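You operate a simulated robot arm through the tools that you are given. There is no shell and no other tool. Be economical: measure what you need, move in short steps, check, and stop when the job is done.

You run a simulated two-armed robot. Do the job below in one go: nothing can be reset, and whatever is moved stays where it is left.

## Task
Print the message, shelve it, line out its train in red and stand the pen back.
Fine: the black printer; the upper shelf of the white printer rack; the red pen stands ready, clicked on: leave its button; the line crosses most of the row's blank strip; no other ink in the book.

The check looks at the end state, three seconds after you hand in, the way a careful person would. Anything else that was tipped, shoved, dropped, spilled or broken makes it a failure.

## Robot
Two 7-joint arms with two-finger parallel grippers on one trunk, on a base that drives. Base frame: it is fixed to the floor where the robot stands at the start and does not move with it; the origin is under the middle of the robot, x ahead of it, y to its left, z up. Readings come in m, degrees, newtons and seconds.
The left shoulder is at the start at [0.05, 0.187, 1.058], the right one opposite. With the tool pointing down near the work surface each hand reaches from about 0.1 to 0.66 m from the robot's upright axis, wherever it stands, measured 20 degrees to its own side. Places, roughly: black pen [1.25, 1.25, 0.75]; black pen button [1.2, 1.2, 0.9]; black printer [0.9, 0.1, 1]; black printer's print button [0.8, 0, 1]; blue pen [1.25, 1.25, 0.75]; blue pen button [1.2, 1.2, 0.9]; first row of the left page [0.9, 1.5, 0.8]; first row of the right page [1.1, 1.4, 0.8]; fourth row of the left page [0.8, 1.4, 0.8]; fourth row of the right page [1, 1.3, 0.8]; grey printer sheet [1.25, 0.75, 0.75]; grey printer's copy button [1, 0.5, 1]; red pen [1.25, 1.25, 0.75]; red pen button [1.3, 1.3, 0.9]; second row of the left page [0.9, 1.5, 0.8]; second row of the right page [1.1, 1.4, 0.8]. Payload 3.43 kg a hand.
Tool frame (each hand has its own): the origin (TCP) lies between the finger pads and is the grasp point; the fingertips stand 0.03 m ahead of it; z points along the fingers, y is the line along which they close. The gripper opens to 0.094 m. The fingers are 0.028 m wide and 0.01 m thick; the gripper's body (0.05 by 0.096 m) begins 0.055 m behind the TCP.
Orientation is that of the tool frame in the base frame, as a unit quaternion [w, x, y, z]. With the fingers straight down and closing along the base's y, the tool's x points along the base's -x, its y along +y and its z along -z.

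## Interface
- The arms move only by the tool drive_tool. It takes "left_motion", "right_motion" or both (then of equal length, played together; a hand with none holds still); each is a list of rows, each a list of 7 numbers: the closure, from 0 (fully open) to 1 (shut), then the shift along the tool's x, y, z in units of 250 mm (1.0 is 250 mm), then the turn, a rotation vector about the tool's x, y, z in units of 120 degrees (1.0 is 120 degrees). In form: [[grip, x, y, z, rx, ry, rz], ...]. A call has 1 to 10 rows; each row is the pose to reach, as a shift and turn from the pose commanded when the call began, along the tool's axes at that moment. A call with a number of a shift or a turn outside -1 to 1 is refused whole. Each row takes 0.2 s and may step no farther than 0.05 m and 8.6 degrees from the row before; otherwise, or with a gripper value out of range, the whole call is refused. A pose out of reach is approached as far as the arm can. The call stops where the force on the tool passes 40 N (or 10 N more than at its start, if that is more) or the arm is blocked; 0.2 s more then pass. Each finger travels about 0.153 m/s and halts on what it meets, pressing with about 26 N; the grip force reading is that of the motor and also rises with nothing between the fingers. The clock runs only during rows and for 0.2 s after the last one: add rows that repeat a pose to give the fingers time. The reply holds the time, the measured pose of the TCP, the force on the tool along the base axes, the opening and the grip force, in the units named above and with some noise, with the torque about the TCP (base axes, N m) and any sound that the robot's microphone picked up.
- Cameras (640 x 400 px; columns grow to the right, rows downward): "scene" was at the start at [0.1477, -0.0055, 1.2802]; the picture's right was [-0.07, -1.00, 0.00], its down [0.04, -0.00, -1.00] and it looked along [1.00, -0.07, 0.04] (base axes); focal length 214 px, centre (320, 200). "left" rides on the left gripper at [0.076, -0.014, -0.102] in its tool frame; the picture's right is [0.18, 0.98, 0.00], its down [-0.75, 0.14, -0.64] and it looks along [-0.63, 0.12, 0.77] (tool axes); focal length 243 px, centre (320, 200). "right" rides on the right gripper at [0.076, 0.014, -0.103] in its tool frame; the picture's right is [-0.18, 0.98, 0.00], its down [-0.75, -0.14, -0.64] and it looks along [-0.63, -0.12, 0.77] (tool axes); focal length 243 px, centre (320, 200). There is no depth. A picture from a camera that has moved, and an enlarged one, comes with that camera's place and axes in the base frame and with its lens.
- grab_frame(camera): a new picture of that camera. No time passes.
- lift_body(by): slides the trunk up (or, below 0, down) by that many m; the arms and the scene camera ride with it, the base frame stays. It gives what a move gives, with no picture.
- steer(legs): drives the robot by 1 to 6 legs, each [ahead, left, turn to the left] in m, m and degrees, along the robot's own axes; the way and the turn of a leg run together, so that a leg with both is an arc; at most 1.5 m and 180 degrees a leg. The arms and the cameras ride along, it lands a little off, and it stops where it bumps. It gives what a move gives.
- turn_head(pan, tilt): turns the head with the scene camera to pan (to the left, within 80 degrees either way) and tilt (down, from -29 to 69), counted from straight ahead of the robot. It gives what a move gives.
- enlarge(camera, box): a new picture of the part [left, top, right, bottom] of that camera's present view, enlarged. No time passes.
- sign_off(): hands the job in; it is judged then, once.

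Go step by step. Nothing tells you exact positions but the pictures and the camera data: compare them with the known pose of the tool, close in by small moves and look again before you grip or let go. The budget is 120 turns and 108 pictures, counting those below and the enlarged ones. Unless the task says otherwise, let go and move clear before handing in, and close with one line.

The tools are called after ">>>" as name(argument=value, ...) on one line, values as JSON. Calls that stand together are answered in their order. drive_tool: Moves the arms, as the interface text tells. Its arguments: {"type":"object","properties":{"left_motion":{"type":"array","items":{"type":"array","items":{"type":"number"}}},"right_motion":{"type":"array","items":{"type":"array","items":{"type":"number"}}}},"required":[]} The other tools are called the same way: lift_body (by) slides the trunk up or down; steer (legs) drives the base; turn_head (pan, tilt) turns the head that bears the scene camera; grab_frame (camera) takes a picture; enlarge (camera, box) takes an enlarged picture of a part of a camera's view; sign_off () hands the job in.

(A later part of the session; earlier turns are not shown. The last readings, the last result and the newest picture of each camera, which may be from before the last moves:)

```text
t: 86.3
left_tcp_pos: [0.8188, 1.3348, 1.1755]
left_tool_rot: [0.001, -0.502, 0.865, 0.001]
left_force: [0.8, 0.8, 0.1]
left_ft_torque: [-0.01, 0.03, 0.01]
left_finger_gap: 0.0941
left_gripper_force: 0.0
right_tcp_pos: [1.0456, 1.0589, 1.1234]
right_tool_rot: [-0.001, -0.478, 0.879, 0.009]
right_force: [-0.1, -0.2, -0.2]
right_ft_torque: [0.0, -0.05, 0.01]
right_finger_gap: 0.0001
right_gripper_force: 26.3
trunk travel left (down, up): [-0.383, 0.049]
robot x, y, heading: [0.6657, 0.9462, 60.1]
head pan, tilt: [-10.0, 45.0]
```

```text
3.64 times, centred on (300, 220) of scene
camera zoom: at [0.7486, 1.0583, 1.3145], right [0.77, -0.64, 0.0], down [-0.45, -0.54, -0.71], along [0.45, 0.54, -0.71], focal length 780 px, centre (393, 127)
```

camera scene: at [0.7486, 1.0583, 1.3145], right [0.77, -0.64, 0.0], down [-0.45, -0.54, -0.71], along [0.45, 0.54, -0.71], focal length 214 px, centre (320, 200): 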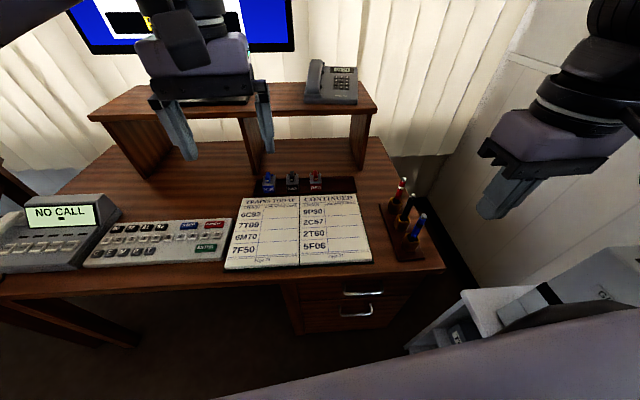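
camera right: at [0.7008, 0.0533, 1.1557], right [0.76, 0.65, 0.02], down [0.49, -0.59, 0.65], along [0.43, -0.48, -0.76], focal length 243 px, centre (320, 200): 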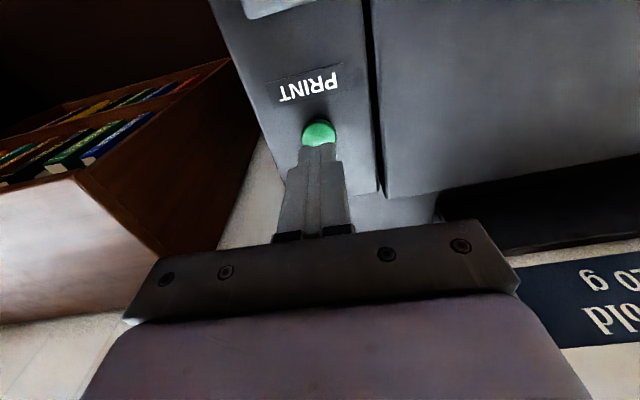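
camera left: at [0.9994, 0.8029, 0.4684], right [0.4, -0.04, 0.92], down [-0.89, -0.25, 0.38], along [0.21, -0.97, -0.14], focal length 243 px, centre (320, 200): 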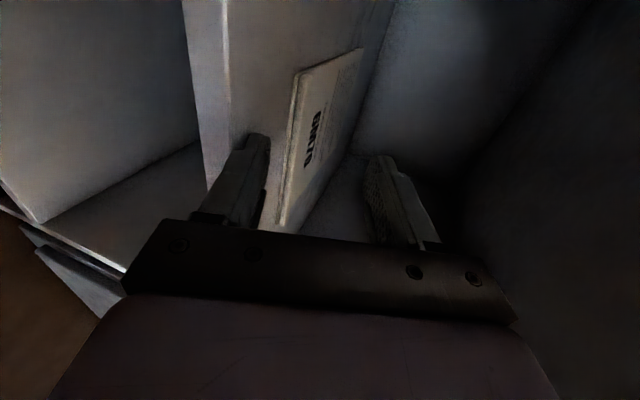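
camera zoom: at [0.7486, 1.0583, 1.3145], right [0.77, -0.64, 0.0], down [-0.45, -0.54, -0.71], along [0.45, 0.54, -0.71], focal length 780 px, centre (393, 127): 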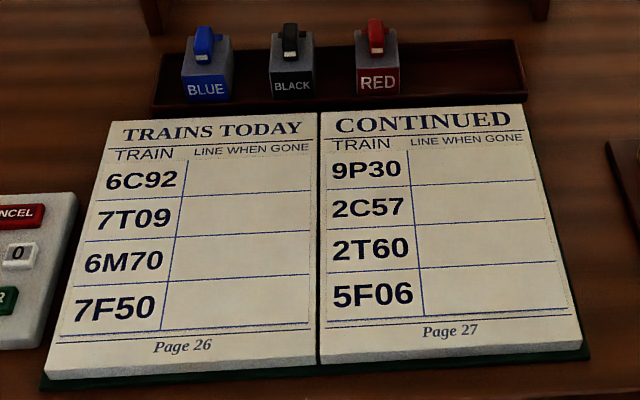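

The train 6M70 is the third row of the left page; its blank strip runs from about (0.848, 1.463) to (0.941, 1.394). The red pen stands vertical at about (1.259, 1.275), top z≈0.906. I adjust the base and pull the left hand back.

>>> drive_tool(left_motion=[[0, 0.12, 0.05, 0, 0, 0, 0], [0, 0.24, 0.1, 0, 0, 0, 0], [0, 0.36, 0.15, 0, 0, 0, 0], [0, 0.48, 0.2, 0, 0, 0, 0], [0, 0.6, 0.25, 0, 0, 0, 0]], right_motion=[[0, 0, 0, 0, 0, 0, 0], [0, 0, 0, 0, 0, 0, 0], [0, 0, 0, 0, 0, 0, 0], [0, 0, 0, 0, 0, 0, 0], [0, 0, 0, 0, 0, 0, 0]])

>>> steer(legs=[[0.08, -0.06, 0]])

>>> turn_head(pan=-25, tilt=35)

>>> grab_frame(camera="scene")

>>> grab_frame(camera="right")

```text
t: 87.5
left_tcp_pos: [0.6892, 1.2346, 1.1761]
left_tool_rot: [0.002, -0.503, 0.864, 0.002]
left_force: [0.3, 0.4, -0.7]
left_ft_torque: [0.02, 0.02, -0.01]
left_finger_gap: 0.0942
left_gripper_force: 0.0
right_tcp_pos: [1.044, 1.0601, 1.1236]
right_tool_rot: [0.001, -0.477, 0.879, 0.009]
right_force: [0.2, 0.0, 0.1]
right_ft_torque: [0.06, 0.01, 0.02]
right_finger_gap: 0.0943
right_gripper_force: 0.1
trunk travel left (down, up): [-0.383, 0.049]
robot x, y, heading: [0.6695, 0.944, 60.4]
head pan, tilt: [-10.0, 45.0]
```

```text
t: 88.7
left_tcp_pos: [0.7809, 1.2758, 1.1746]
left_tool_rot: [0.0, -0.502, 0.865, 0.001]
left_force: [1.0, 0.0, 0.0]
left_ft_torque: [-0.05, 0.01, 0.01]
left_finger_gap: 0.0941
left_gripper_force: 0.2
right_tcp_pos: [1.1366, 1.1011, 1.1215]
right_tool_rot: [-0.001, -0.478, 0.878, 0.009]
right_force: [0.8, 0.8, -0.1]
right_ft_torque: [0.0, 0.02, 0.01]
right_finger_gap: 0.0939
right_gripper_force: 0.0
trunk travel left (down, up): [-0.383, 0.049]
robot x, y, heading: [0.7553, 0.9812, 60.3]
head pan, tilt: [-10.0, 45.0]
```

```text
t: 89.5
left_tcp_pos: [0.7787, 1.2738, 1.1759]
left_tool_rot: [0.001, -0.502, 0.865, 0.001]
left_force: [-0.2, -0.1, -0.4]
left_ft_torque: [0.01, -0.03, 0.01]
left_finger_gap: 0.0939
left_gripper_force: 0.1
right_tcp_pos: [1.135, 1.1004, 1.1229]
right_tool_rot: [-0.001, -0.478, 0.878, 0.01]
right_force: [0.4, 1.0, 0.7]
right_ft_torque: [0.0, 0.0, 0.02]
right_finger_gap: 0.0941
right_gripper_force: 0.1
trunk travel left (down, up): [-0.383, 0.049]
robot x, y, heading: [0.7573, 0.9813, 60.3]
head pan, tilt: [-25.0, 35.0]
```

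```text
49 pictures are left
camera scene: at [0.8592, 1.0868, 1.3292], right [0.58, -0.82, 0.0], down [-0.47, -0.33, -0.82], along [0.67, 0.47, -0.57], focal length 214 px, centre (320, 200)
```

scene: 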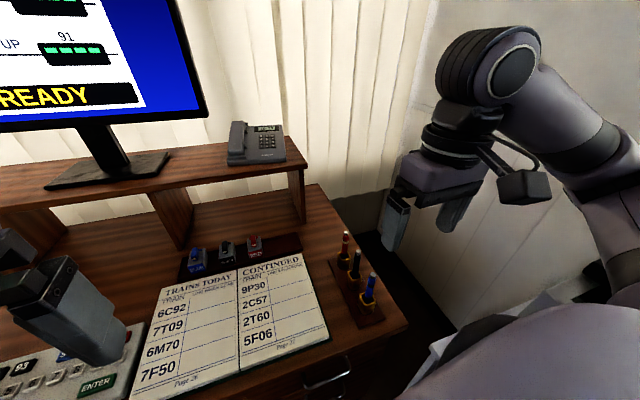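

```text
48 pictures are left
camera right: at [1.0835, 1.0414, 1.2251], right [-0.73, 0.69, 0.02], down [0.53, 0.55, 0.65], along [0.43, 0.48, -0.76], focal length 243 px, centre (320, 200)
```

right: 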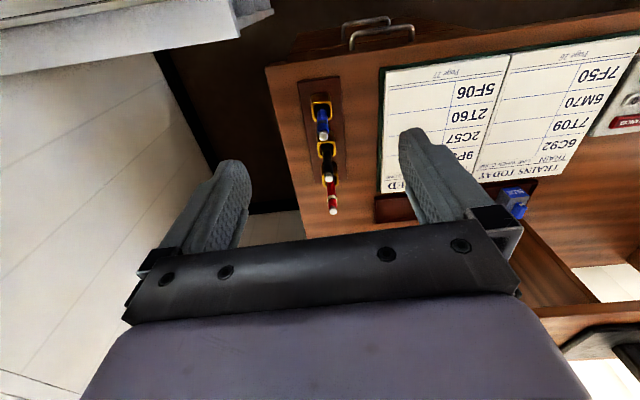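

All three views agree: red pen at (1.261, 1.278), top at 0.906. I move the open right hand above it.

>>> drive_tool(right_motion=[[0, -0.17, -0.007, 0.05, 0, 0, 0], [0, -0.34, -0.014, 0.1, 0, 0, 0], [0, -0.51, -0.021, 0.2, 0, 0, 0], [0, -0.68, -0.028, 0.3, 0, 0, 0], [0, -0.84, -0.035, 0.4, 0, 0, 0], [0, -0.872, -0.036, 0.5, 0, 0, 0]])

>>> grab_frame(camera="right")

>>> enlarge(camera="scene", box=[270, 150, 470, 350])

```text
t: 90.9
left_tcp_pos: [0.78, 1.276, 1.1753]
left_tool_rot: [0.001, -0.502, 0.865, 0.002]
left_force: [-0.3, 0.5, -0.2]
left_ft_torque: [0.01, 0.0, 0.01]
left_finger_gap: 0.0939
left_gripper_force: 0.0
right_tcp_pos: [1.2585, 1.2817, 1.0002]
right_tool_rot: [0.0, -0.479, 0.878, 0.01]
right_force: [0.4, 0.1, 0.1]
right_ft_torque: [0.03, 0.01, 0.04]
right_finger_gap: 0.0938
right_gripper_force: 0.0
trunk travel left (down, up): [-0.383, 0.049]
robot x, y, heading: [0.7588, 0.9866, 60.1]
head pan, tilt: [-25.0, 35.0]
```

```text
47 pictures are left
camera right: at [1.2068, 1.2225, 1.1017], right [-0.73, 0.69, 0.02], down [0.53, 0.55, 0.65], along [0.43, 0.48, -0.76], focal length 243 px, centre (320, 200)
```

right: 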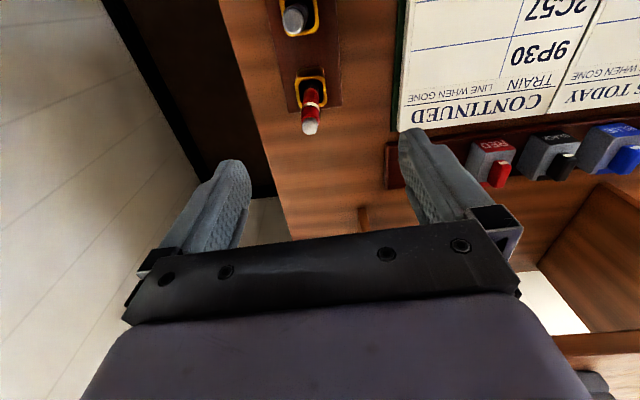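

```text
2.00 times, centred on (370, 250) of scene
camera zoom: at [0.8593, 1.0867, 1.3293], right [0.58, -0.82, 0.0], down [-0.47, -0.33, -0.82], along [0.67, 0.47, -0.57], focal length 429 px, centre (220, 100)
```

zoom: 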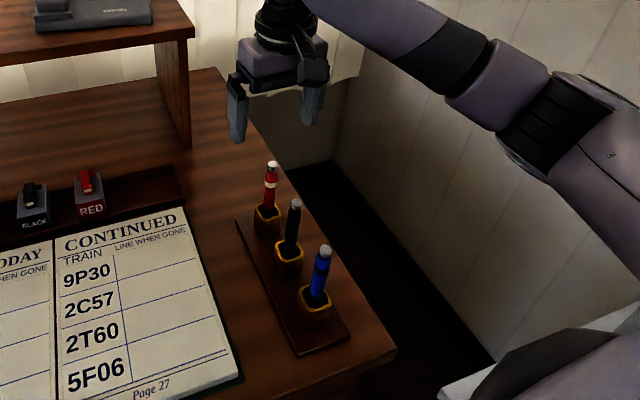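

Aligned within a few mm; small correction, then straight down to TCP z≈0.862.

>>> drive_tool(right_motion=[[0, 0, -0.036, 0, 0, 0, 0], [0, 0, -0.036, 0.15, 0, 0, 0], [0, 0, -0.036, 0.3, 0, 0, 0], [0, 0, -0.036, 0.45, 0, 0, 0], [0, 0, -0.036, 0.545, 0, 0, 0]])

>>> grab_frame(camera="right")

>>> enlarge(camera="scene", box=[300, 190, 420, 310])

```text
t: 92.1
left_tcp_pos: [0.7794, 1.2745, 1.1752]
left_tool_rot: [0.002, -0.503, 0.864, 0.001]
left_force: [-0.3, -0.1, -0.1]
left_ft_torque: [0.01, 0.01, -0.01]
left_finger_gap: 0.094
left_gripper_force: 0.1
right_tcp_pos: [1.2672, 1.2786, 0.8634]
right_tool_rot: [-0.001, -0.478, 0.878, 0.01]
right_force: [-0.1, 0.2, 0.8]
right_ft_torque: [0.04, 0.01, 0.0]
right_finger_gap: 0.0941
right_gripper_force: 0.0
trunk travel left (down, up): [-0.383, 0.049]
robot x, y, heading: [0.7581, 0.9803, 60.3]
head pan, tilt: [-25.0, 35.0]
```

```text
45 pictures are left
camera right: at [1.2151, 1.2182, 0.9655], right [-0.73, 0.69, 0.02], down [0.53, 0.55, 0.65], along [0.43, 0.48, -0.76], focal length 243 px, centre (320, 200)
```

right: 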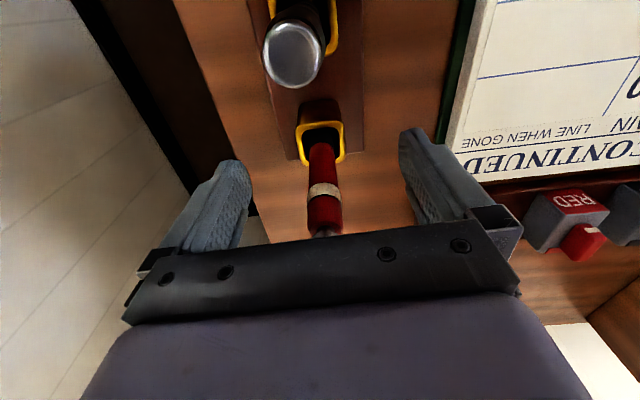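

```text
3.33 times, centred on (360, 250) of scene
camera zoom: at [0.8593, 1.0868, 1.3293], right [0.58, -0.82, 0.0], down [-0.47, -0.33, -0.82], along [0.67, 0.47, -0.57], focal length 715 px, centre (187, 33)
```

zoom: 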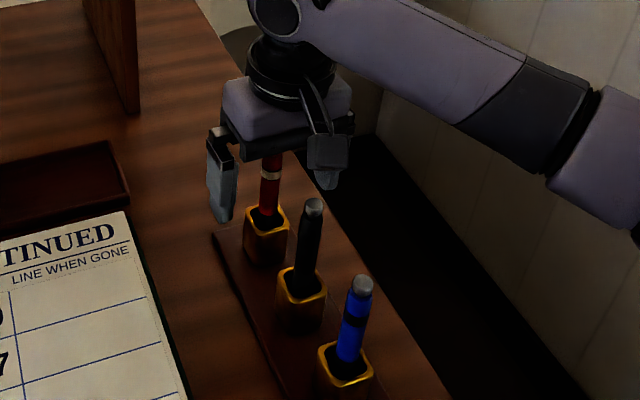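

The pen is centred between the fingers. I close.

>>> drive_tool(right_motion=[[0.4, 0, 0, 0, 0, 0, 0], [0.7, 0, 0, 0, 0, 0, 0], [1, 0, 0, 0, 0, 0, 0], [1, 0, 0, 0, 0, 0, 0], [1, 0, 0, 0, 0, 0, 0]])

>>> grab_frame(camera="right")

```text
t: 93.3
left_tcp_pos: [0.7796, 1.2751, 1.1754]
left_tool_rot: [0.001, -0.502, 0.865, 0.002]
left_force: [0.0, -0.3, 0.1]
left_ft_torque: [-0.04, -0.02, -0.03]
left_finger_gap: 0.094
left_gripper_force: 0.1
right_tcp_pos: [1.2667, 1.2775, 0.8638]
right_tool_rot: [-0.001, -0.478, 0.878, 0.009]
right_force: [-0.5, -0.1, -0.4]
right_ft_torque: [-0.02, -0.02, 0.0]
right_finger_gap: 0.02
right_gripper_force: 25.7
trunk travel left (down, up): [-0.383, 0.049]
robot x, y, heading: [0.7532, 0.9852, 60.3]
head pan, tilt: [-25.0, 35.0]
```

```text
43 pictures are left
camera right: at [1.2149, 1.2184, 0.966], right [-0.73, 0.69, 0.02], down [0.53, 0.55, 0.65], along [0.43, 0.48, -0.76], focal length 243 px, centre (320, 200)
```

right: 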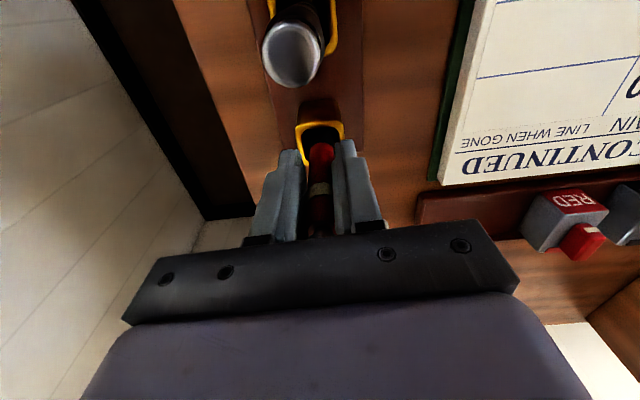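

Gripped (gap 20 mm) with TCP at (1.2667, 1.2775, 0.8638), noted for the return. I lift straight up.

>>> drive_tool(right_motion=[[1, 0, 0, -0.08, 0, 0, 0], [1, 0, 0, -0.2, 0, 0, 0], [1, 0, 0, -0.35, 0, 0, 0], [1, 0, 0, -0.5, 0, 0, 0], [1, 0, 0, -0.6, 0, 0, 0]])

>>> enlarge(camera="scene", box=[280, 140, 440, 300])

>>> grab_frame(camera="right")

```text
t: 94.5
left_tcp_pos: [0.7805, 1.2747, 1.1753]
left_tool_rot: [0.001, -0.502, 0.865, 0.002]
left_force: [0.9, 0.7, -0.1]
left_ft_torque: [0.0, 0.0, 0.01]
left_finger_gap: 0.0942
left_gripper_force: 0.0
right_tcp_pos: [1.2678, 1.2742, 1.0128]
right_tool_rot: [-0.001, -0.478, 0.878, 0.009]
right_force: [0.0, -0.1, 0.3]
right_ft_torque: [0.0, -0.01, -0.02]
right_finger_gap: 0.0198
right_gripper_force: 25.9
trunk travel left (down, up): [-0.383, 0.049]
robot x, y, heading: [0.7584, 0.9832, 60.1]
head pan, tilt: [-25.0, 35.0]
```

```text
2.50 times, centred on (360, 220) of scene
camera zoom: at [0.859, 1.0867, 1.3292], right [0.58, -0.82, 0.0], down [-0.47, -0.33, -0.82], along [0.67, 0.47, -0.57], focal length 536 px, centre (220, 150)
```

zoom: 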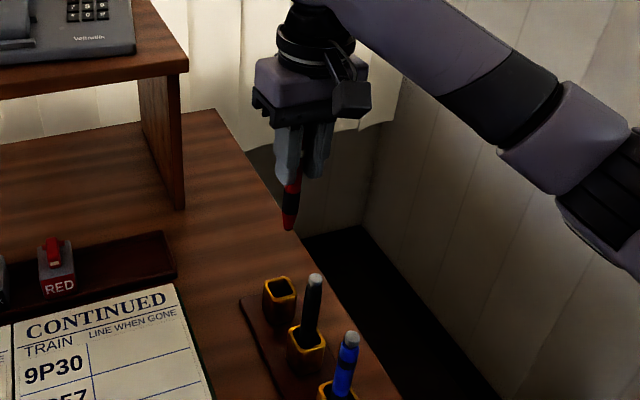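

```text
41 pictures are left
camera right: at [1.2158, 1.2154, 1.1144], right [-0.73, 0.69, 0.02], down [0.53, 0.55, 0.64], along [0.43, 0.48, -0.76], focal length 243 px, centre (320, 200)
```

right: 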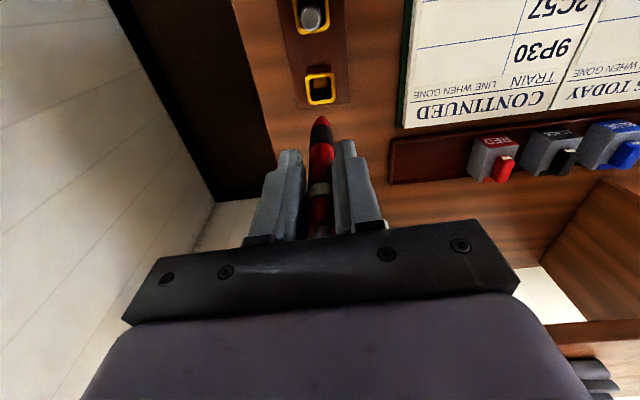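

The pen is out, tip about 0.098 m below the TCP. I shift the base left so that the 6M70 row is in comfortable reach of the right hand.

>>> steer(legs=[[-0.06, 0.225, 0]])

>>> turn_head(pan=-5, tilt=45)

>>> grab_frame(camera="scene")

>>> grab_frame(camera="right")

```text
t: 96.2
left_tcp_pos: [0.5544, 1.335, 1.1759]
left_tool_rot: [0.0, -0.502, 0.865, 0.002]
left_force: [0.7, 0.0, 0.2]
left_ft_torque: [-0.02, 0.0, 0.0]
left_finger_gap: 0.0939
left_gripper_force: 0.0
right_tcp_pos: [1.0422, 1.3357, 1.0132]
right_tool_rot: [-0.001, -0.478, 0.878, 0.01]
right_force: [-0.4, -0.6, 0.0]
right_ft_torque: [-0.01, -0.02, 0.01]
right_finger_gap: 0.0198
right_gripper_force: 26.0
trunk travel left (down, up): [-0.383, 0.049]
robot x, y, heading: [0.5336, 1.0483, 60.1]
head pan, tilt: [-25.0, 35.0]
```

```text
t: 97.0
left_tcp_pos: [0.555, 1.3357, 1.1754]
left_tool_rot: [0.0, -0.502, 0.865, 0.001]
left_force: [-0.5, 1.0, -0.5]
left_ft_torque: [-0.02, -0.01, -0.01]
left_finger_gap: 0.0939
left_gripper_force: 0.1
right_tcp_pos: [1.0437, 1.3343, 1.0126]
right_tool_rot: [-0.001, -0.478, 0.879, 0.009]
right_force: [0.0, 0.3, 0.4]
right_ft_torque: [0.0, 0.0, 0.02]
right_finger_gap: 0.0198
right_gripper_force: 25.9
trunk travel left (down, up): [-0.383, 0.049]
robot x, y, heading: [0.5314, 1.042, 60.2]
head pan, tilt: [-5.0, 45.0]
```

```text
40 pictures are left
camera scene: at [0.6084, 1.1626, 1.3145], right [0.82, -0.57, 0.0], down [-0.4, -0.58, -0.71], along [0.4, 0.58, -0.71], focal length 214 px, centre (320, 200)
```

scene: 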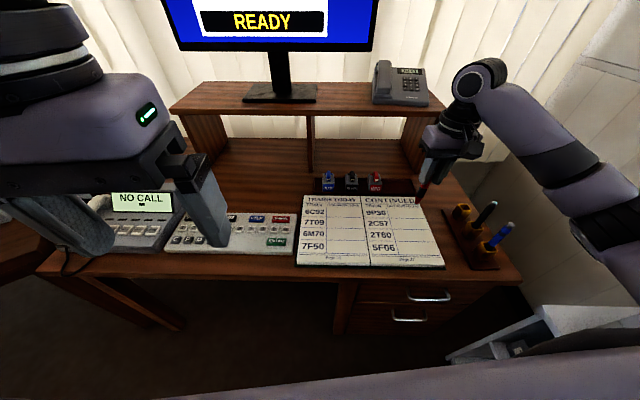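

```text
39 pictures are left
camera right: at [0.9908, 1.2752, 1.114], right [-0.72, 0.69, 0.02], down [0.54, 0.55, 0.65], along [0.43, 0.48, -0.76], focal length 243 px, centre (320, 200)
```

right: 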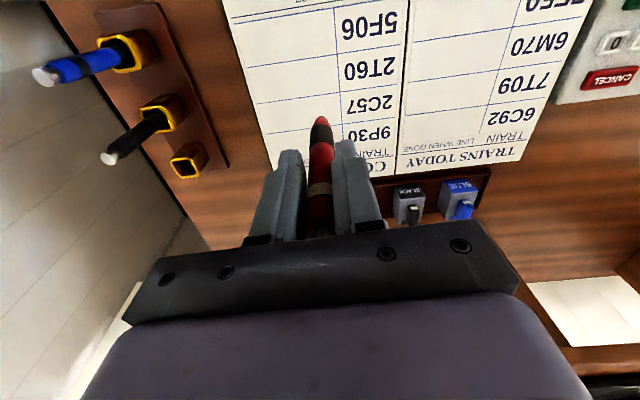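

>>> drive_tool(right_motion=[[1, 0, 0.17, 0, 0, 0, 0], [1, 0, 0.34, 0, 0, 0, 0], [1, 0, 0.52, 0, 0, 0, 0], [1, 0, 0.6, 0.1, 0, 0, 0], [1, 0, 0.6, 0.25, 0, 0, 0], [1, 0, 0.6, 0.36, 0, 0, 0]])

>>> grab_frame(camera="right")

>>> enlarge(camera="scene", box=[270, 160, 430, 280])

```text
t: 98.5
left_tcp_pos: [0.5548, 1.3353, 1.1754]
left_tool_rot: [0.002, -0.501, 0.865, 0.002]
left_force: [-0.4, 0.0, -0.6]
left_ft_torque: [-0.03, 0.01, 0.0]
left_finger_gap: 0.0939
left_gripper_force: 0.1
right_tcp_pos: [0.9167, 1.4194, 0.9241]
right_tool_rot: [0.0, -0.478, 0.878, 0.009]
right_force: [-0.5, -1.2, -1.5]
right_ft_torque: [-0.03, -0.02, 0.02]
right_finger_gap: 0.0198
right_gripper_force: 25.9
trunk travel left (down, up): [-0.383, 0.049]
robot x, y, heading: [0.534, 1.0423, 60.1]
head pan, tilt: [-5.0, 45.0]
```

```text
38 pictures are left
camera right: at [0.8635, 1.3604, 1.0257], right [-0.72, 0.69, 0.02], down [0.53, 0.55, 0.65], along [0.43, 0.48, -0.76], focal length 243 px, centre (320, 200)
```

right: 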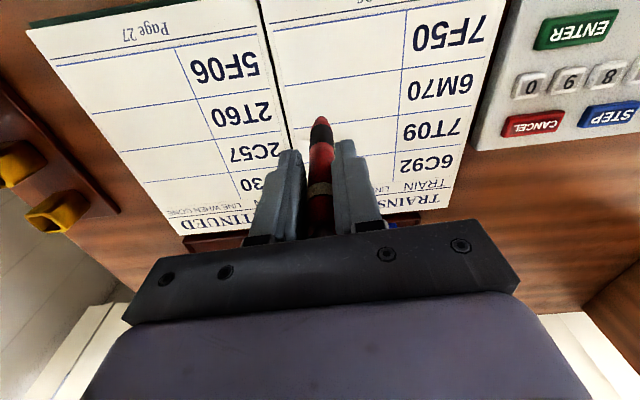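

```text
3.33 times, centred on (350, 220) of scene
camera zoom: at [0.6084, 1.1628, 1.3145], right [0.82, -0.57, 0.0], down [-0.4, -0.58, -0.71], along [0.4, 0.58, -0.71], focal length 715 px, centre (220, 133)
```

zoom: 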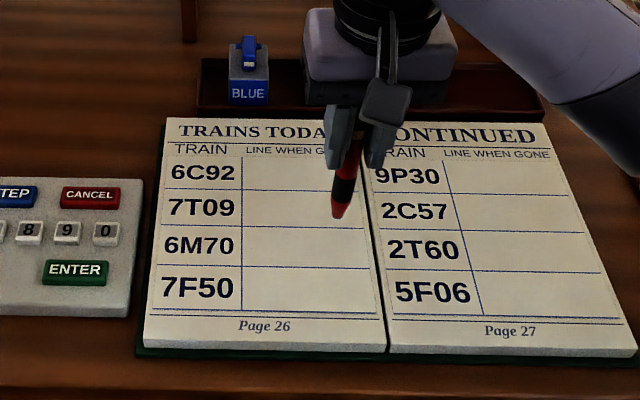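

>>> enlarge(camera="right", box=[250, 20, 490, 170])

```text
2.67 times, centred on (370, 95) of right
camera zoom: at [0.8635, 1.3604, 1.0257], right [-0.72, 0.69, 0.02], down [0.53, 0.55, 0.65], along [0.43, 0.48, -0.76], focal length 647 px, centre (187, 480)
```

zoom: 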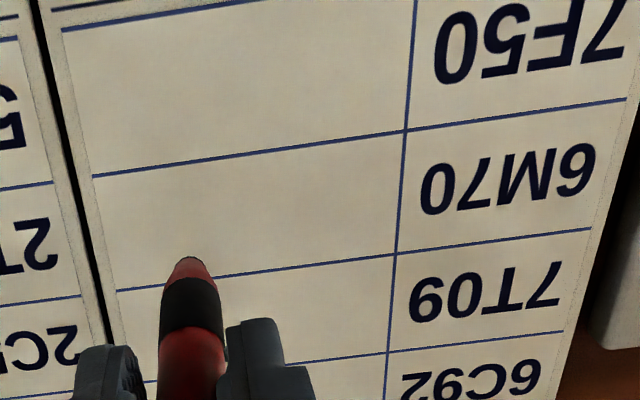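

The tip hovers right over the row's midline. I go to the start, about 11 mm in from the gutter end, and down to within ~1 cm of the page.

>>> drive_tool(right_motion=[[1, 0, -0.079, 0, 0, 0, 0], [1, 0, -0.079, 0.08, 0, 0, 0], [1, 0, -0.079, 0.14, 0, 0, 0]])

>>> enlarge(camera="right", box=[250, 20, 490, 170])

>>> enlarge(camera="scene", box=[290, 190, 400, 260])

```text
t: 99.2
left_tcp_pos: [0.5542, 1.3345, 1.1761]
left_tool_rot: [0.001, -0.502, 0.865, 0.001]
left_force: [-0.3, -0.6, -0.1]
left_ft_torque: [0.01, 0.01, 0.02]
left_finger_gap: 0.094
left_gripper_force: 0.1
right_tcp_pos: [0.9316, 1.4077, 0.8911]
right_tool_rot: [-0.001, -0.478, 0.878, 0.009]
right_force: [-0.2, 0.9, 0.1]
right_ft_torque: [0.05, -0.01, -0.01]
right_finger_gap: 0.0195
right_gripper_force: 26.1
trunk travel left (down, up): [-0.383, 0.049]
robot x, y, heading: [0.534, 1.0461, 60.4]
head pan, tilt: [-5.0, 45.0]
```

```text
2.67 times, centred on (370, 95) of right
camera zoom: at [0.8793, 1.3494, 0.9922], right [-0.72, 0.69, 0.02], down [0.54, 0.55, 0.65], along [0.43, 0.48, -0.76], focal length 647 px, centre (187, 480)
```

zoom: 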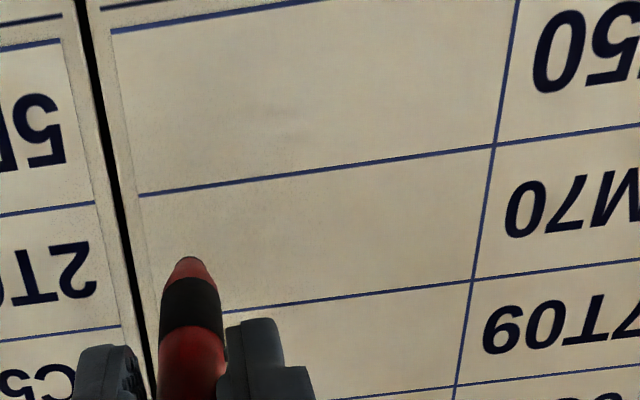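

```text
5.71 times, centred on (345, 225) of scene
camera zoom: at [0.6084, 1.1627, 1.3145], right [0.82, -0.57, 0.0], down [-0.4, -0.58, -0.71], along [0.4, 0.58, -0.71], focal length 1226 px, centre (177, 57)
```

zoom: 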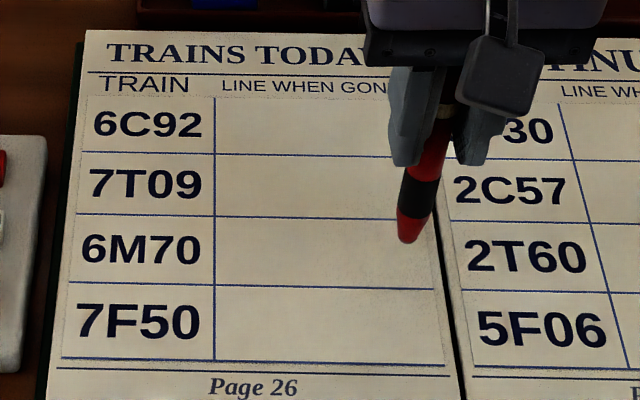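

The tip is placed well; I nudge 3 mm up the page and descend in small steps, watching the force.

>>> drive_tool(right_motion=[[1, -0.012, 0, 0.01, 0, 0, 0], [1, -0.012, 0, 0.036, 0, 0, 0]])

>>> enlarge(camera="scene", box=[330, 205, 390, 245])

```text
t: 99.8
left_tcp_pos: [0.5538, 1.3345, 1.1768]
left_tool_rot: [0.002, -0.502, 0.865, 0.001]
left_force: [0.9, -0.2, -0.2]
left_ft_torque: [0.01, 0.01, 0.0]
left_finger_gap: 0.0942
left_gripper_force: 0.0
right_tcp_pos: [0.9337, 1.4107, 0.8806]
right_tool_rot: [-0.001, -0.478, 0.878, 0.009]
right_force: [-0.5, 0.7, 0.3]
right_ft_torque: [0.02, -0.02, 0.0]
right_finger_gap: 0.02
right_gripper_force: 25.5
trunk travel left (down, up): [-0.383, 0.049]
robot x, y, heading: [0.5327, 1.0446, 59.9]
head pan, tilt: [-5.0, 45.0]
```

```text
10.00 times, centred on (360, 225) of scene
camera zoom: at [0.6083, 1.1627, 1.3145], right [0.82, -0.57, 0.0], down [-0.4, -0.58, -0.71], along [0.4, 0.58, -0.71], focal length 2145 px, centre (-80, -50)
```

zoom: 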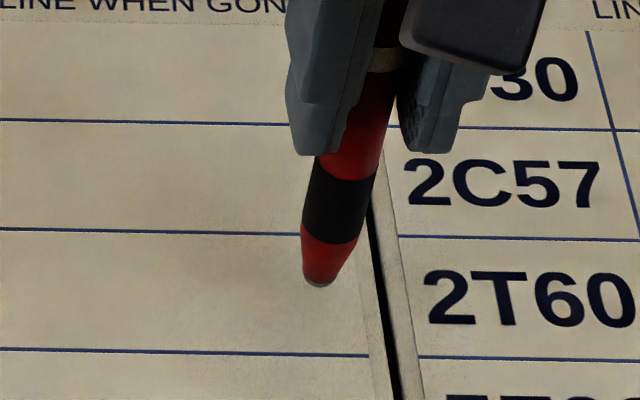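

>>> drive_tool(right_motion=[[1, 0, 0, 0.012, 0, 0, 0]])

>>> drive_tool(right_motion=[[1, 0, 0, 0.008, 0, 0, 0]])

>>> enlarge(camera="scene", box=[330, 205, 390, 245])

```text
t: 100.2
left_tcp_pos: [0.5549, 1.3344, 1.1754]
left_tool_rot: [0.001, -0.502, 0.865, 0.001]
left_force: [0.2, -0.9, 0.0]
left_ft_torque: [-0.03, -0.01, 0.0]
left_finger_gap: 0.094
left_gripper_force: 0.0
right_tcp_pos: [0.9338, 1.4104, 0.8768]
right_tool_rot: [0.0, -0.477, 0.879, 0.01]
right_force: [0.5, -0.3, -1.0]
right_ft_torque: [0.0, 0.02, -0.02]
right_finger_gap: 0.0196
right_gripper_force: 26.0
trunk travel left (down, up): [-0.383, 0.049]
robot x, y, heading: [0.5313, 1.0413, 60.3]
head pan, tilt: [-5.0, 45.0]
```

```text
t: 100.7
left_tcp_pos: [0.5554, 1.3342, 1.176]
left_tool_rot: [0.001, -0.502, 0.865, 0.001]
left_force: [0.4, 0.8, -0.5]
left_ft_torque: [0.04, -0.01, 0.0]
left_finger_gap: 0.094
left_gripper_force: 0.0
right_tcp_pos: [0.9336, 1.4105, 0.8751]
right_tool_rot: [0.001, -0.477, 0.879, 0.009]
right_force: [0.0, -1.2, -0.6]
right_ft_torque: [0.01, -0.04, -0.01]
right_finger_gap: 0.0199
right_gripper_force: 25.8
trunk travel left (down, up): [-0.383, 0.049]
robot x, y, heading: [0.532, 1.043, 59.8]
head pan, tilt: [-5.0, 45.0]
```

```text
10.00 times, centred on (360, 225) of scene
camera zoom: at [0.6083, 1.1627, 1.3145], right [0.82, -0.57, 0.0], down [-0.4, -0.58, -0.71], along [0.4, 0.58, -0.71], focal length 2145 px, centre (-80, -50)
```

zoom: 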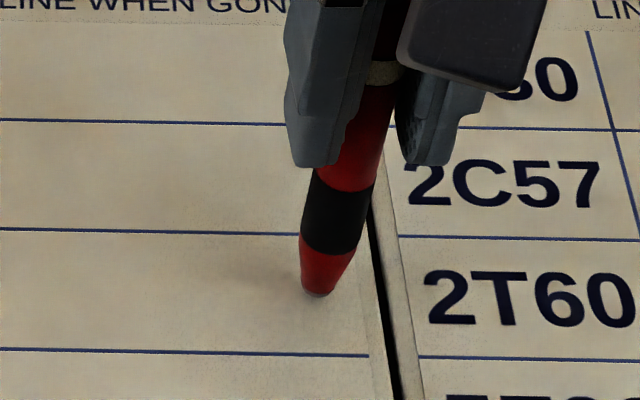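

>>> drive_tool(right_motion=[[1, 0, 0, 0.008, 0, 0, 0]])

>>> drive_tool(right_motion=[[1, 0, 0, 0.006, 0, 0, 0]])

>>> enlarge(camera="scene", box=[330, 205, 390, 245])

```text
t: 101.0
left_tcp_pos: [0.554, 1.3355, 1.1759]
left_tool_rot: [0.001, -0.502, 0.865, 0.001]
left_force: [-0.7, -0.6, 0.6]
left_ft_torque: [0.02, 0.01, -0.04]
left_finger_gap: 0.094
left_gripper_force: 0.1
right_tcp_pos: [0.9326, 1.4101, 0.8742]
right_tool_rot: [-0.001, -0.477, 0.879, 0.009]
right_force: [0.3, -0.6, 0.0]
right_ft_torque: [-0.02, 0.04, 0.02]
right_finger_gap: 0.0197
right_gripper_force: 25.5
trunk travel left (down, up): [-0.383, 0.049]
robot x, y, heading: [0.5354, 1.0437, 60.1]
head pan, tilt: [-5.0, 45.0]
```

```text
t: 101.5
left_tcp_pos: [0.5546, 1.3344, 1.1742]
left_tool_rot: [0.001, -0.502, 0.865, 0.002]
left_force: [-0.3, 0.1, -0.2]
left_ft_torque: [0.0, 0.01, 0.03]
left_finger_gap: 0.094
left_gripper_force: 0.0
right_tcp_pos: [0.9332, 1.4103, 0.872]
right_tool_rot: [-0.001, -0.478, 0.878, 0.008]
right_force: [0.7, -0.5, -1.1]
right_ft_torque: [0.04, 0.0, -0.01]
right_finger_gap: 0.0196
right_gripper_force: 26.3
trunk travel left (down, up): [-0.383, 0.049]
robot x, y, heading: [0.5337, 1.0443, 60.3]
head pan, tilt: [-5.0, 45.0]
```

```text
10.00 times, centred on (360, 225) of scene
camera zoom: at [0.6083, 1.1627, 1.3145], right [0.82, -0.57, 0.0], down [-0.4, -0.58, -0.71], along [0.4, 0.58, -0.71], focal length 2145 px, centre (-80, -50)
```

zoom: 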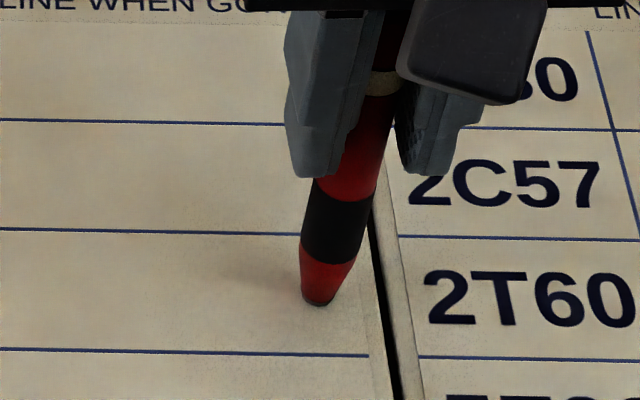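

>>> drive_tool(right_motion=[[1, -0.018, 0, 0.006, 0, 0, 0]])

>>> drive_tool(right_motion=[[1, 0, 0, 0.007, 0, 0, 0]])

>>> drive_tool(right_motion=[[1, 0, 0, 0.006, 0, 0, 0]])

>>> enlarge(camera="scene", box=[330, 205, 390, 245])

```text
t: 101.8
left_tcp_pos: [0.5538, 1.3344, 1.1756]
left_tool_rot: [0.001, -0.501, 0.866, 0.002]
left_force: [-0.3, -0.2, 0.5]
left_ft_torque: [0.01, -0.02, 0.01]
left_finger_gap: 0.094
left_gripper_force: 0.0
right_tcp_pos: [0.936, 1.4134, 0.8719]
right_tool_rot: [0.0, -0.477, 0.879, 0.01]
right_force: [0.0, -1.9, 6.9]
right_ft_torque: [-0.19, 0.09, -0.04]
right_finger_gap: 0.0195
right_gripper_force: 26.3
trunk travel left (down, up): [-0.383, 0.049]
robot x, y, heading: [0.5359, 1.0432, 60.1]
head pan, tilt: [-5.0, 45.0]
```

```text
t: 102.2
left_tcp_pos: [0.5534, 1.3344, 1.175]
left_tool_rot: [0.002, -0.502, 0.865, 0.002]
left_force: [-1.3, -0.1, 0.1]
left_ft_torque: [0.0, 0.0, 0.03]
left_finger_gap: 0.094
left_gripper_force: 0.0
right_tcp_pos: [0.9355, 1.414, 0.8725]
right_tool_rot: [0.002, -0.478, 0.878, 0.012]
right_force: [-0.2, -3.0, 16.8]
right_ft_torque: [-0.11, 0.01, -0.02]
right_finger_gap: 0.0197
right_gripper_force: 25.7
trunk travel left (down, up): [-0.383, 0.049]
robot x, y, heading: [0.5302, 1.0438, 60.2]
head pan, tilt: [-5.0, 45.0]
```

```text
t: 102.7
left_tcp_pos: [0.5545, 1.3337, 1.1766]
left_tool_rot: [0.002, -0.501, 0.865, 0.003]
left_force: [0.1, 0.8, 0.2]
left_ft_torque: [0.02, -0.01, 0.0]
left_finger_gap: 0.094
left_gripper_force: 0.1
right_tcp_pos: [0.9353, 1.4145, 0.8711]
right_tool_rot: [0.001, -0.478, 0.878, 0.012]
right_force: [-0.2, 0.8, 21.4]
right_ft_torque: [0.33, 0.06, -0.01]
right_finger_gap: 0.0163
right_gripper_force: 26.1
trunk travel left (down, up): [-0.383, 0.049]
robot x, y, heading: [0.5339, 1.0426, 60.2]
head pan, tilt: [-5.0, 45.0]
```

```text
10.00 times, centred on (360, 225) of scene
camera zoom: at [0.6069, 1.1613, 1.3149], right [0.82, -0.57, 0.0], down [-0.4, -0.58, -0.71], along [0.4, 0.58, -0.71], focal length 2145 px, centre (-80, -50)
```

zoom: 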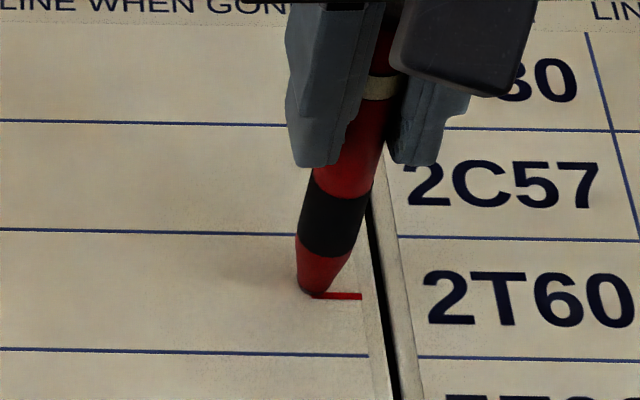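

Contact, and ink: I pressed a little too hard (21 N), the red mark lies in the strip's middle. I ease the pressure and draw the first part leftward.

>>> drive_tool(right_motion=[[1, 0, 0, -0.009, 0, 0, 0], [1, -0.0016, 0.036, -0.0084, 0, 0, 0], [1, -0.0032, 0.072, -0.0078, 0, 0, 0], [1, -0.0048, 0.108, -0.0072, 0, 0, 0]])

>>> enlarge(camera="scene", box=[300, 195, 390, 255])

```text
t: 103.7
left_tcp_pos: [0.5538, 1.334, 1.1758]
left_tool_rot: [0.001, -0.502, 0.865, 0.001]
left_force: [0.1, 0.2, -0.2]
left_ft_torque: [0.02, 0.01, 0.0]
left_finger_gap: 0.0939
left_gripper_force: 0.1
right_tcp_pos: [0.9126, 1.4282, 0.8701]
right_tool_rot: [0.0, -0.477, 0.879, 0.008]
right_force: [2.7, -2.7, 11.3]
right_ft_torque: [-0.29, -0.29, -0.04]
right_finger_gap: 0.0164
right_gripper_force: 25.8
trunk travel left (down, up): [-0.383, 0.049]
robot x, y, heading: [0.5299, 1.0426, 60.4]
head pan, tilt: [-5.0, 45.0]
```

```text
6.67 times, centred on (345, 225) of scene
camera zoom: at [0.6076, 1.1617, 1.3145], right [0.82, -0.57, 0.0], down [-0.4, -0.58, -0.71], along [0.4, 0.58, -0.71], focal length 1430 px, centre (153, 33)
```

zoom: 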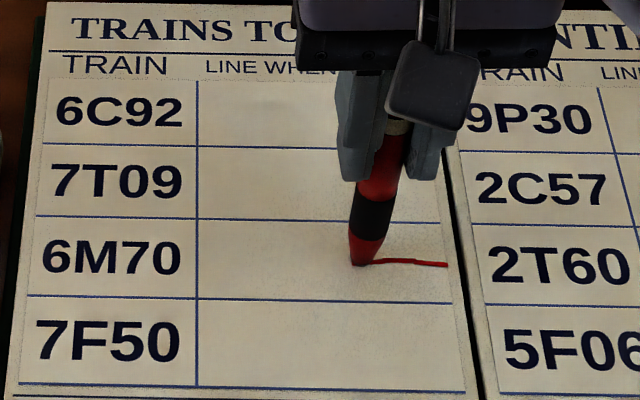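

Drawing well along the midline. I continue to just short of the column line.

>>> drive_tool(right_motion=[[1, -0.0016, 0.036, -0.0024, 0, 0, 0], [1, -0.0032, 0.072, -0.0018, 0, 0, 0], [1, -0.0048, 0.108, -0.0012, 0, 0, 0], [1, -0.0064, 0.144, -0.0006, 0, 0, 0], [1, -0.008, 0.18, 0, 0, 0, 0], [1, -0.0092, 0.208, 0.0004, 0, 0, 0]])

>>> enlarge(camera="scene", box=[300, 195, 390, 255])

```text
t: 105.0
left_tcp_pos: [0.5554, 1.3338, 1.1763]
left_tool_rot: [0.001, -0.502, 0.865, 0.001]
left_force: [-0.3, -0.1, 0.1]
left_ft_torque: [0.0, 0.0, 0.03]
left_finger_gap: 0.0942
left_gripper_force: 0.1
right_tcp_pos: [0.8721, 1.4597, 0.8697]
right_tool_rot: [0.0, -0.477, 0.879, 0.009]
right_force: [0.2, 0.8, -0.8]
right_ft_torque: [0.0, 0.04, -0.05]
right_finger_gap: 0.0164
right_gripper_force: 26.4
trunk travel left (down, up): [-0.383, 0.049]
robot x, y, heading: [0.5343, 1.0445, 60.2]
head pan, tilt: [-5.0, 45.0]
```

```text
6.67 times, centred on (345, 225) of scene
camera zoom: at [0.6082, 1.1627, 1.3144], right [0.82, -0.57, 0.0], down [-0.4, -0.58, -0.71], along [0.4, 0.58, -0.71], focal length 1430 px, centre (153, 33)
```

zoom: 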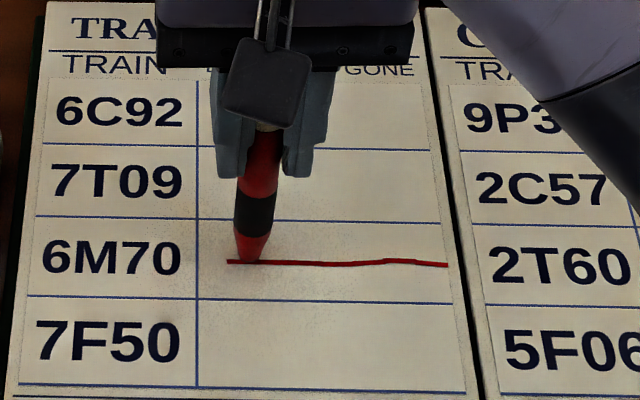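

The red line covers about 85 % of the strip. I lift the pen straight up and inspect.

>>> drive_tool(right_motion=[[1, 0, 0, -0.1, 0, 0, 0], [1, 0, 0, -0.25, 0, 0, 0], [1, 0, 0, -0.4, 0, 0, 0], [1, 0, 0, -0.56, 0, 0, 0]])

>>> enlarge(camera="scene", box=[290, 120, 410, 260])

>>> grab_frame(camera="right")

```text
t: 106.0
left_tcp_pos: [0.5551, 1.3342, 1.1751]
left_tool_rot: [0.001, -0.502, 0.865, 0.001]
left_force: [0.1, -0.7, -0.3]
left_ft_torque: [-0.03, -0.03, -0.02]
left_finger_gap: 0.0939
left_gripper_force: 0.1
right_tcp_pos: [0.8731, 1.4551, 1.0115]
right_tool_rot: [-0.001, -0.478, 0.878, 0.009]
right_force: [0.1, -0.6, 0.3]
right_ft_torque: [0.0, -0.02, -0.01]
right_finger_gap: 0.0162
right_gripper_force: 26.0
trunk travel left (down, up): [-0.383, 0.049]
robot x, y, heading: [0.5322, 1.0442, 60.4]
head pan, tilt: [-5.0, 45.0]
```

```text
2.86 times, centred on (350, 190) of scene
camera zoom: at [0.6081, 1.1625, 1.3144], right [0.82, -0.57, 0.0], down [-0.4, -0.58, -0.71], along [0.4, 0.58, -0.71], focal length 613 px, centre (234, 229)
```

zoom: 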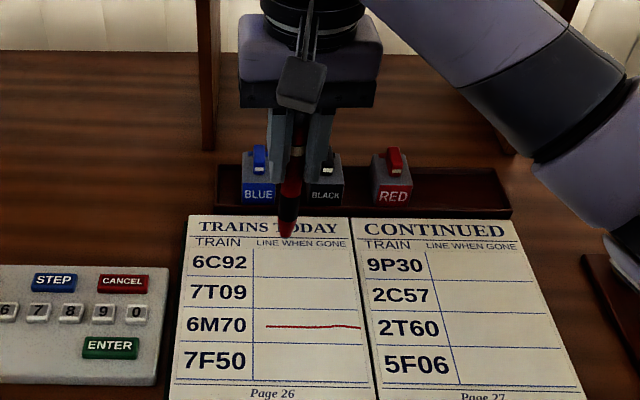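

```text
26 pictures are left
camera right: at [0.8203, 1.3968, 1.1132], right [-0.72, 0.69, 0.02], down [0.54, 0.55, 0.64], along [0.43, 0.48, -0.76], focal length 243 px, centre (320, 200)
```

right: 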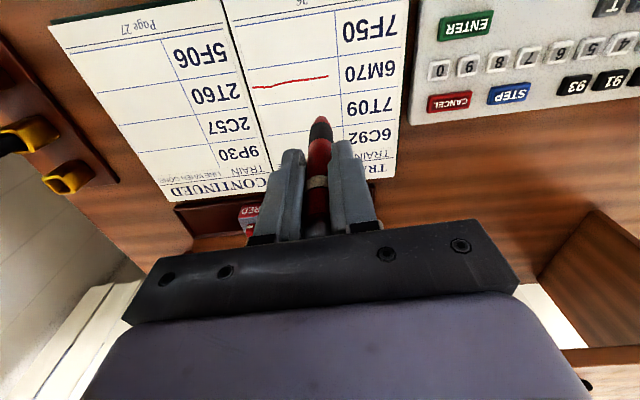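

The line is right and clean, and the pen sits almost unchanged in the grip. I drive back toward the pen stand.

>>> steer(legs=[[0.06, -0.225, 0]])

```text
t: 107.8
left_tcp_pos: [0.7795, 1.275, 1.1752]
left_tool_rot: [0.002, -0.501, 0.865, 0.002]
left_force: [0.6, -0.8, 0.1]
left_ft_torque: [0.01, 0.01, 0.01]
left_finger_gap: 0.0937
left_gripper_force: 0.1
right_tcp_pos: [1.0971, 1.3966, 1.0118]
right_tool_rot: [-0.002, -0.476, 0.879, 0.009]
right_force: [-0.8, 0.0, -1.0]
right_ft_torque: [0.03, -0.02, 0.02]
right_finger_gap: 0.0161
right_gripper_force: 25.8
trunk travel left (down, up): [-0.383, 0.049]
robot x, y, heading: [0.7606, 0.9838, 60.1]
head pan, tilt: [-5.0, 45.0]
```

>>> drive_tool(right_motion=[[1, 0.007, -0.168, 0, 0, 0, 0], [1, 0.014, -0.336, 0, 0, 0, 0], [1, 0.021, -0.504, 0, 0, 0, 0], [1, 0.028, -0.672, 0, 0, 0, 0], [1, 0.036, -0.84, 0, 0, 0, 0]])

>>> turn_head(pan=-25, tilt=35)

>>> grab_frame(camera="right")

>>> enlarge(camera="scene", box=[280, 140, 440, 300])

```text
t: 109.0
left_tcp_pos: [0.7784, 1.2752, 1.175]
left_tool_rot: [0.001, -0.502, 0.865, 0.002]
left_force: [0.0, 0.4, -1.0]
left_ft_torque: [0.01, 0.02, -0.02]
left_finger_gap: 0.094
left_gripper_force: 0.0
right_tcp_pos: [1.2677, 1.273, 1.0049]
right_tool_rot: [-0.001, -0.477, 0.879, 0.01]
right_force: [-0.1, 0.7, -1.2]
right_ft_torque: [-0.01, 0.0, 0.0]
right_finger_gap: 0.0165
right_gripper_force: 26.0
trunk travel left (down, up): [-0.383, 0.049]
robot x, y, heading: [0.7517, 0.9858, 60.2]
head pan, tilt: [-5.0, 45.0]
```

```text
t: 109.8
left_tcp_pos: [0.7779, 1.2741, 1.1747]
left_tool_rot: [0.001, -0.502, 0.865, 0.002]
left_force: [-0.7, -0.8, -0.5]
left_ft_torque: [-0.02, 0.0, 0.01]
left_finger_gap: 0.0941
left_gripper_force: 0.1
right_tcp_pos: [1.268, 1.2741, 1.005]
right_tool_rot: [-0.001, -0.477, 0.879, 0.01]
right_force: [0.1, -0.3, -0.4]
right_ft_torque: [0.01, 0.04, 0.0]
right_finger_gap: 0.0166
right_gripper_force: 25.9
trunk travel left (down, up): [-0.383, 0.049]
robot x, y, heading: [0.7567, 0.9835, 60.2]
head pan, tilt: [-25.0, 35.0]
```

```text
25 pictures are left
camera right: at [1.2149, 1.2151, 1.1073], right [-0.72, 0.69, 0.02], down [0.54, 0.55, 0.65], along [0.43, 0.48, -0.76], focal length 243 px, centre (320, 200)
```

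right: 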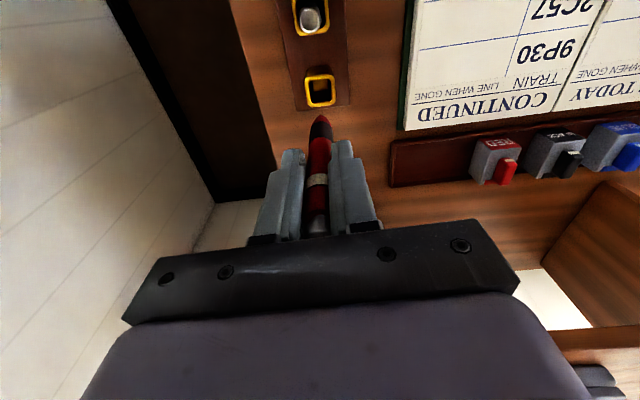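

```text
2.50 times, centred on (360, 220) of scene
camera zoom: at [0.8573, 1.0872, 1.3292], right [0.58, -0.82, 0.0], down [-0.47, -0.33, -0.82], along [0.67, 0.47, -0.57], focal length 536 px, centre (220, 150)
```

zoom: 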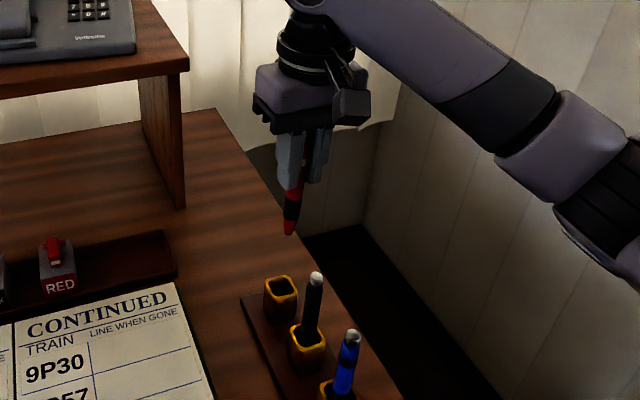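

Compared with the pick-up, the pen sits about 5 mm toward me in the fingers. I compensate and lower until the tip is just above the cup, then look.

>>> drive_tool(right_motion=[[1, -0.02, 0, 0, 0, 0, 0], [1, -0.02, 0, 0.15, 0, 0, 0], [1, -0.02, 0, 0.31, 0, 0, 0]])

>>> enlarge(camera="right", box=[240, 40, 400, 240])

>>> enlarge(camera="scene", box=[310, 180, 400, 270])

```text
t: 110.6
left_tcp_pos: [0.7786, 1.2748, 1.175]
left_tool_rot: [0.001, -0.501, 0.865, 0.001]
left_force: [-0.1, -0.2, 0.5]
left_ft_torque: [-0.02, 0.0, 0.02]
left_finger_gap: 0.0942
left_gripper_force: 0.0
right_tcp_pos: [1.27, 1.2792, 0.9311]
right_tool_rot: [0.0, -0.476, 0.879, 0.01]
right_force: [0.5, -0.1, 1.3]
right_ft_torque: [-0.02, -0.05, -0.01]
right_finger_gap: 0.0162
right_gripper_force: 26.2
trunk travel left (down, up): [-0.383, 0.049]
robot x, y, heading: [0.7598, 0.9814, 60.2]
head pan, tilt: [-25.0, 35.0]
```

```text
2.00 times, centred on (320, 140) of right
camera zoom: at [1.2177, 1.2195, 1.0328], right [-0.72, 0.69, 0.02], down [0.54, 0.55, 0.65], along [0.43, 0.48, -0.76], focal length 485 px, centre (320, 320)
```

zoom: 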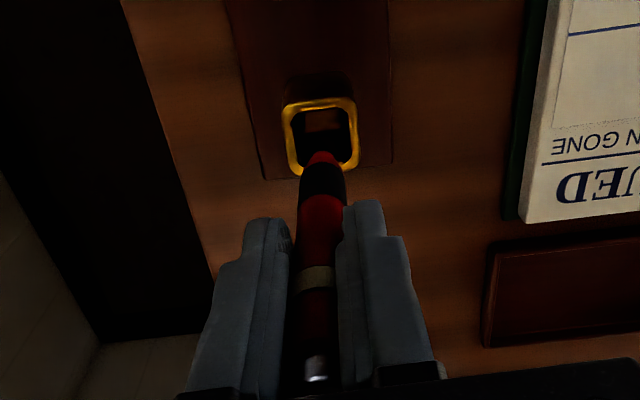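

```text
4.44 times, centred on (355, 225) of scene
camera zoom: at [0.8575, 1.0872, 1.3293], right [0.58, -0.82, 0.0], down [-0.47, -0.33, -0.82], along [0.67, 0.47, -0.57], focal length 953 px, centre (164, 89)
```

zoom: 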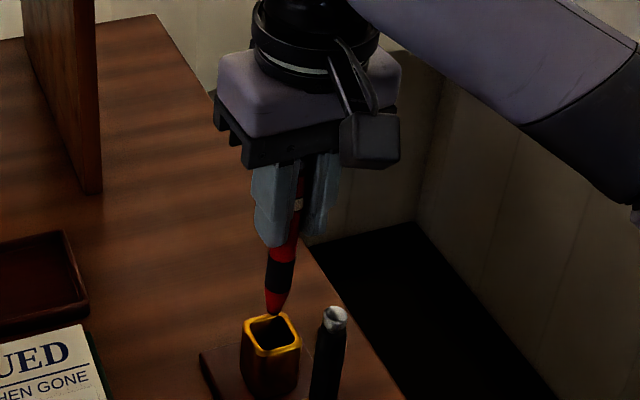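

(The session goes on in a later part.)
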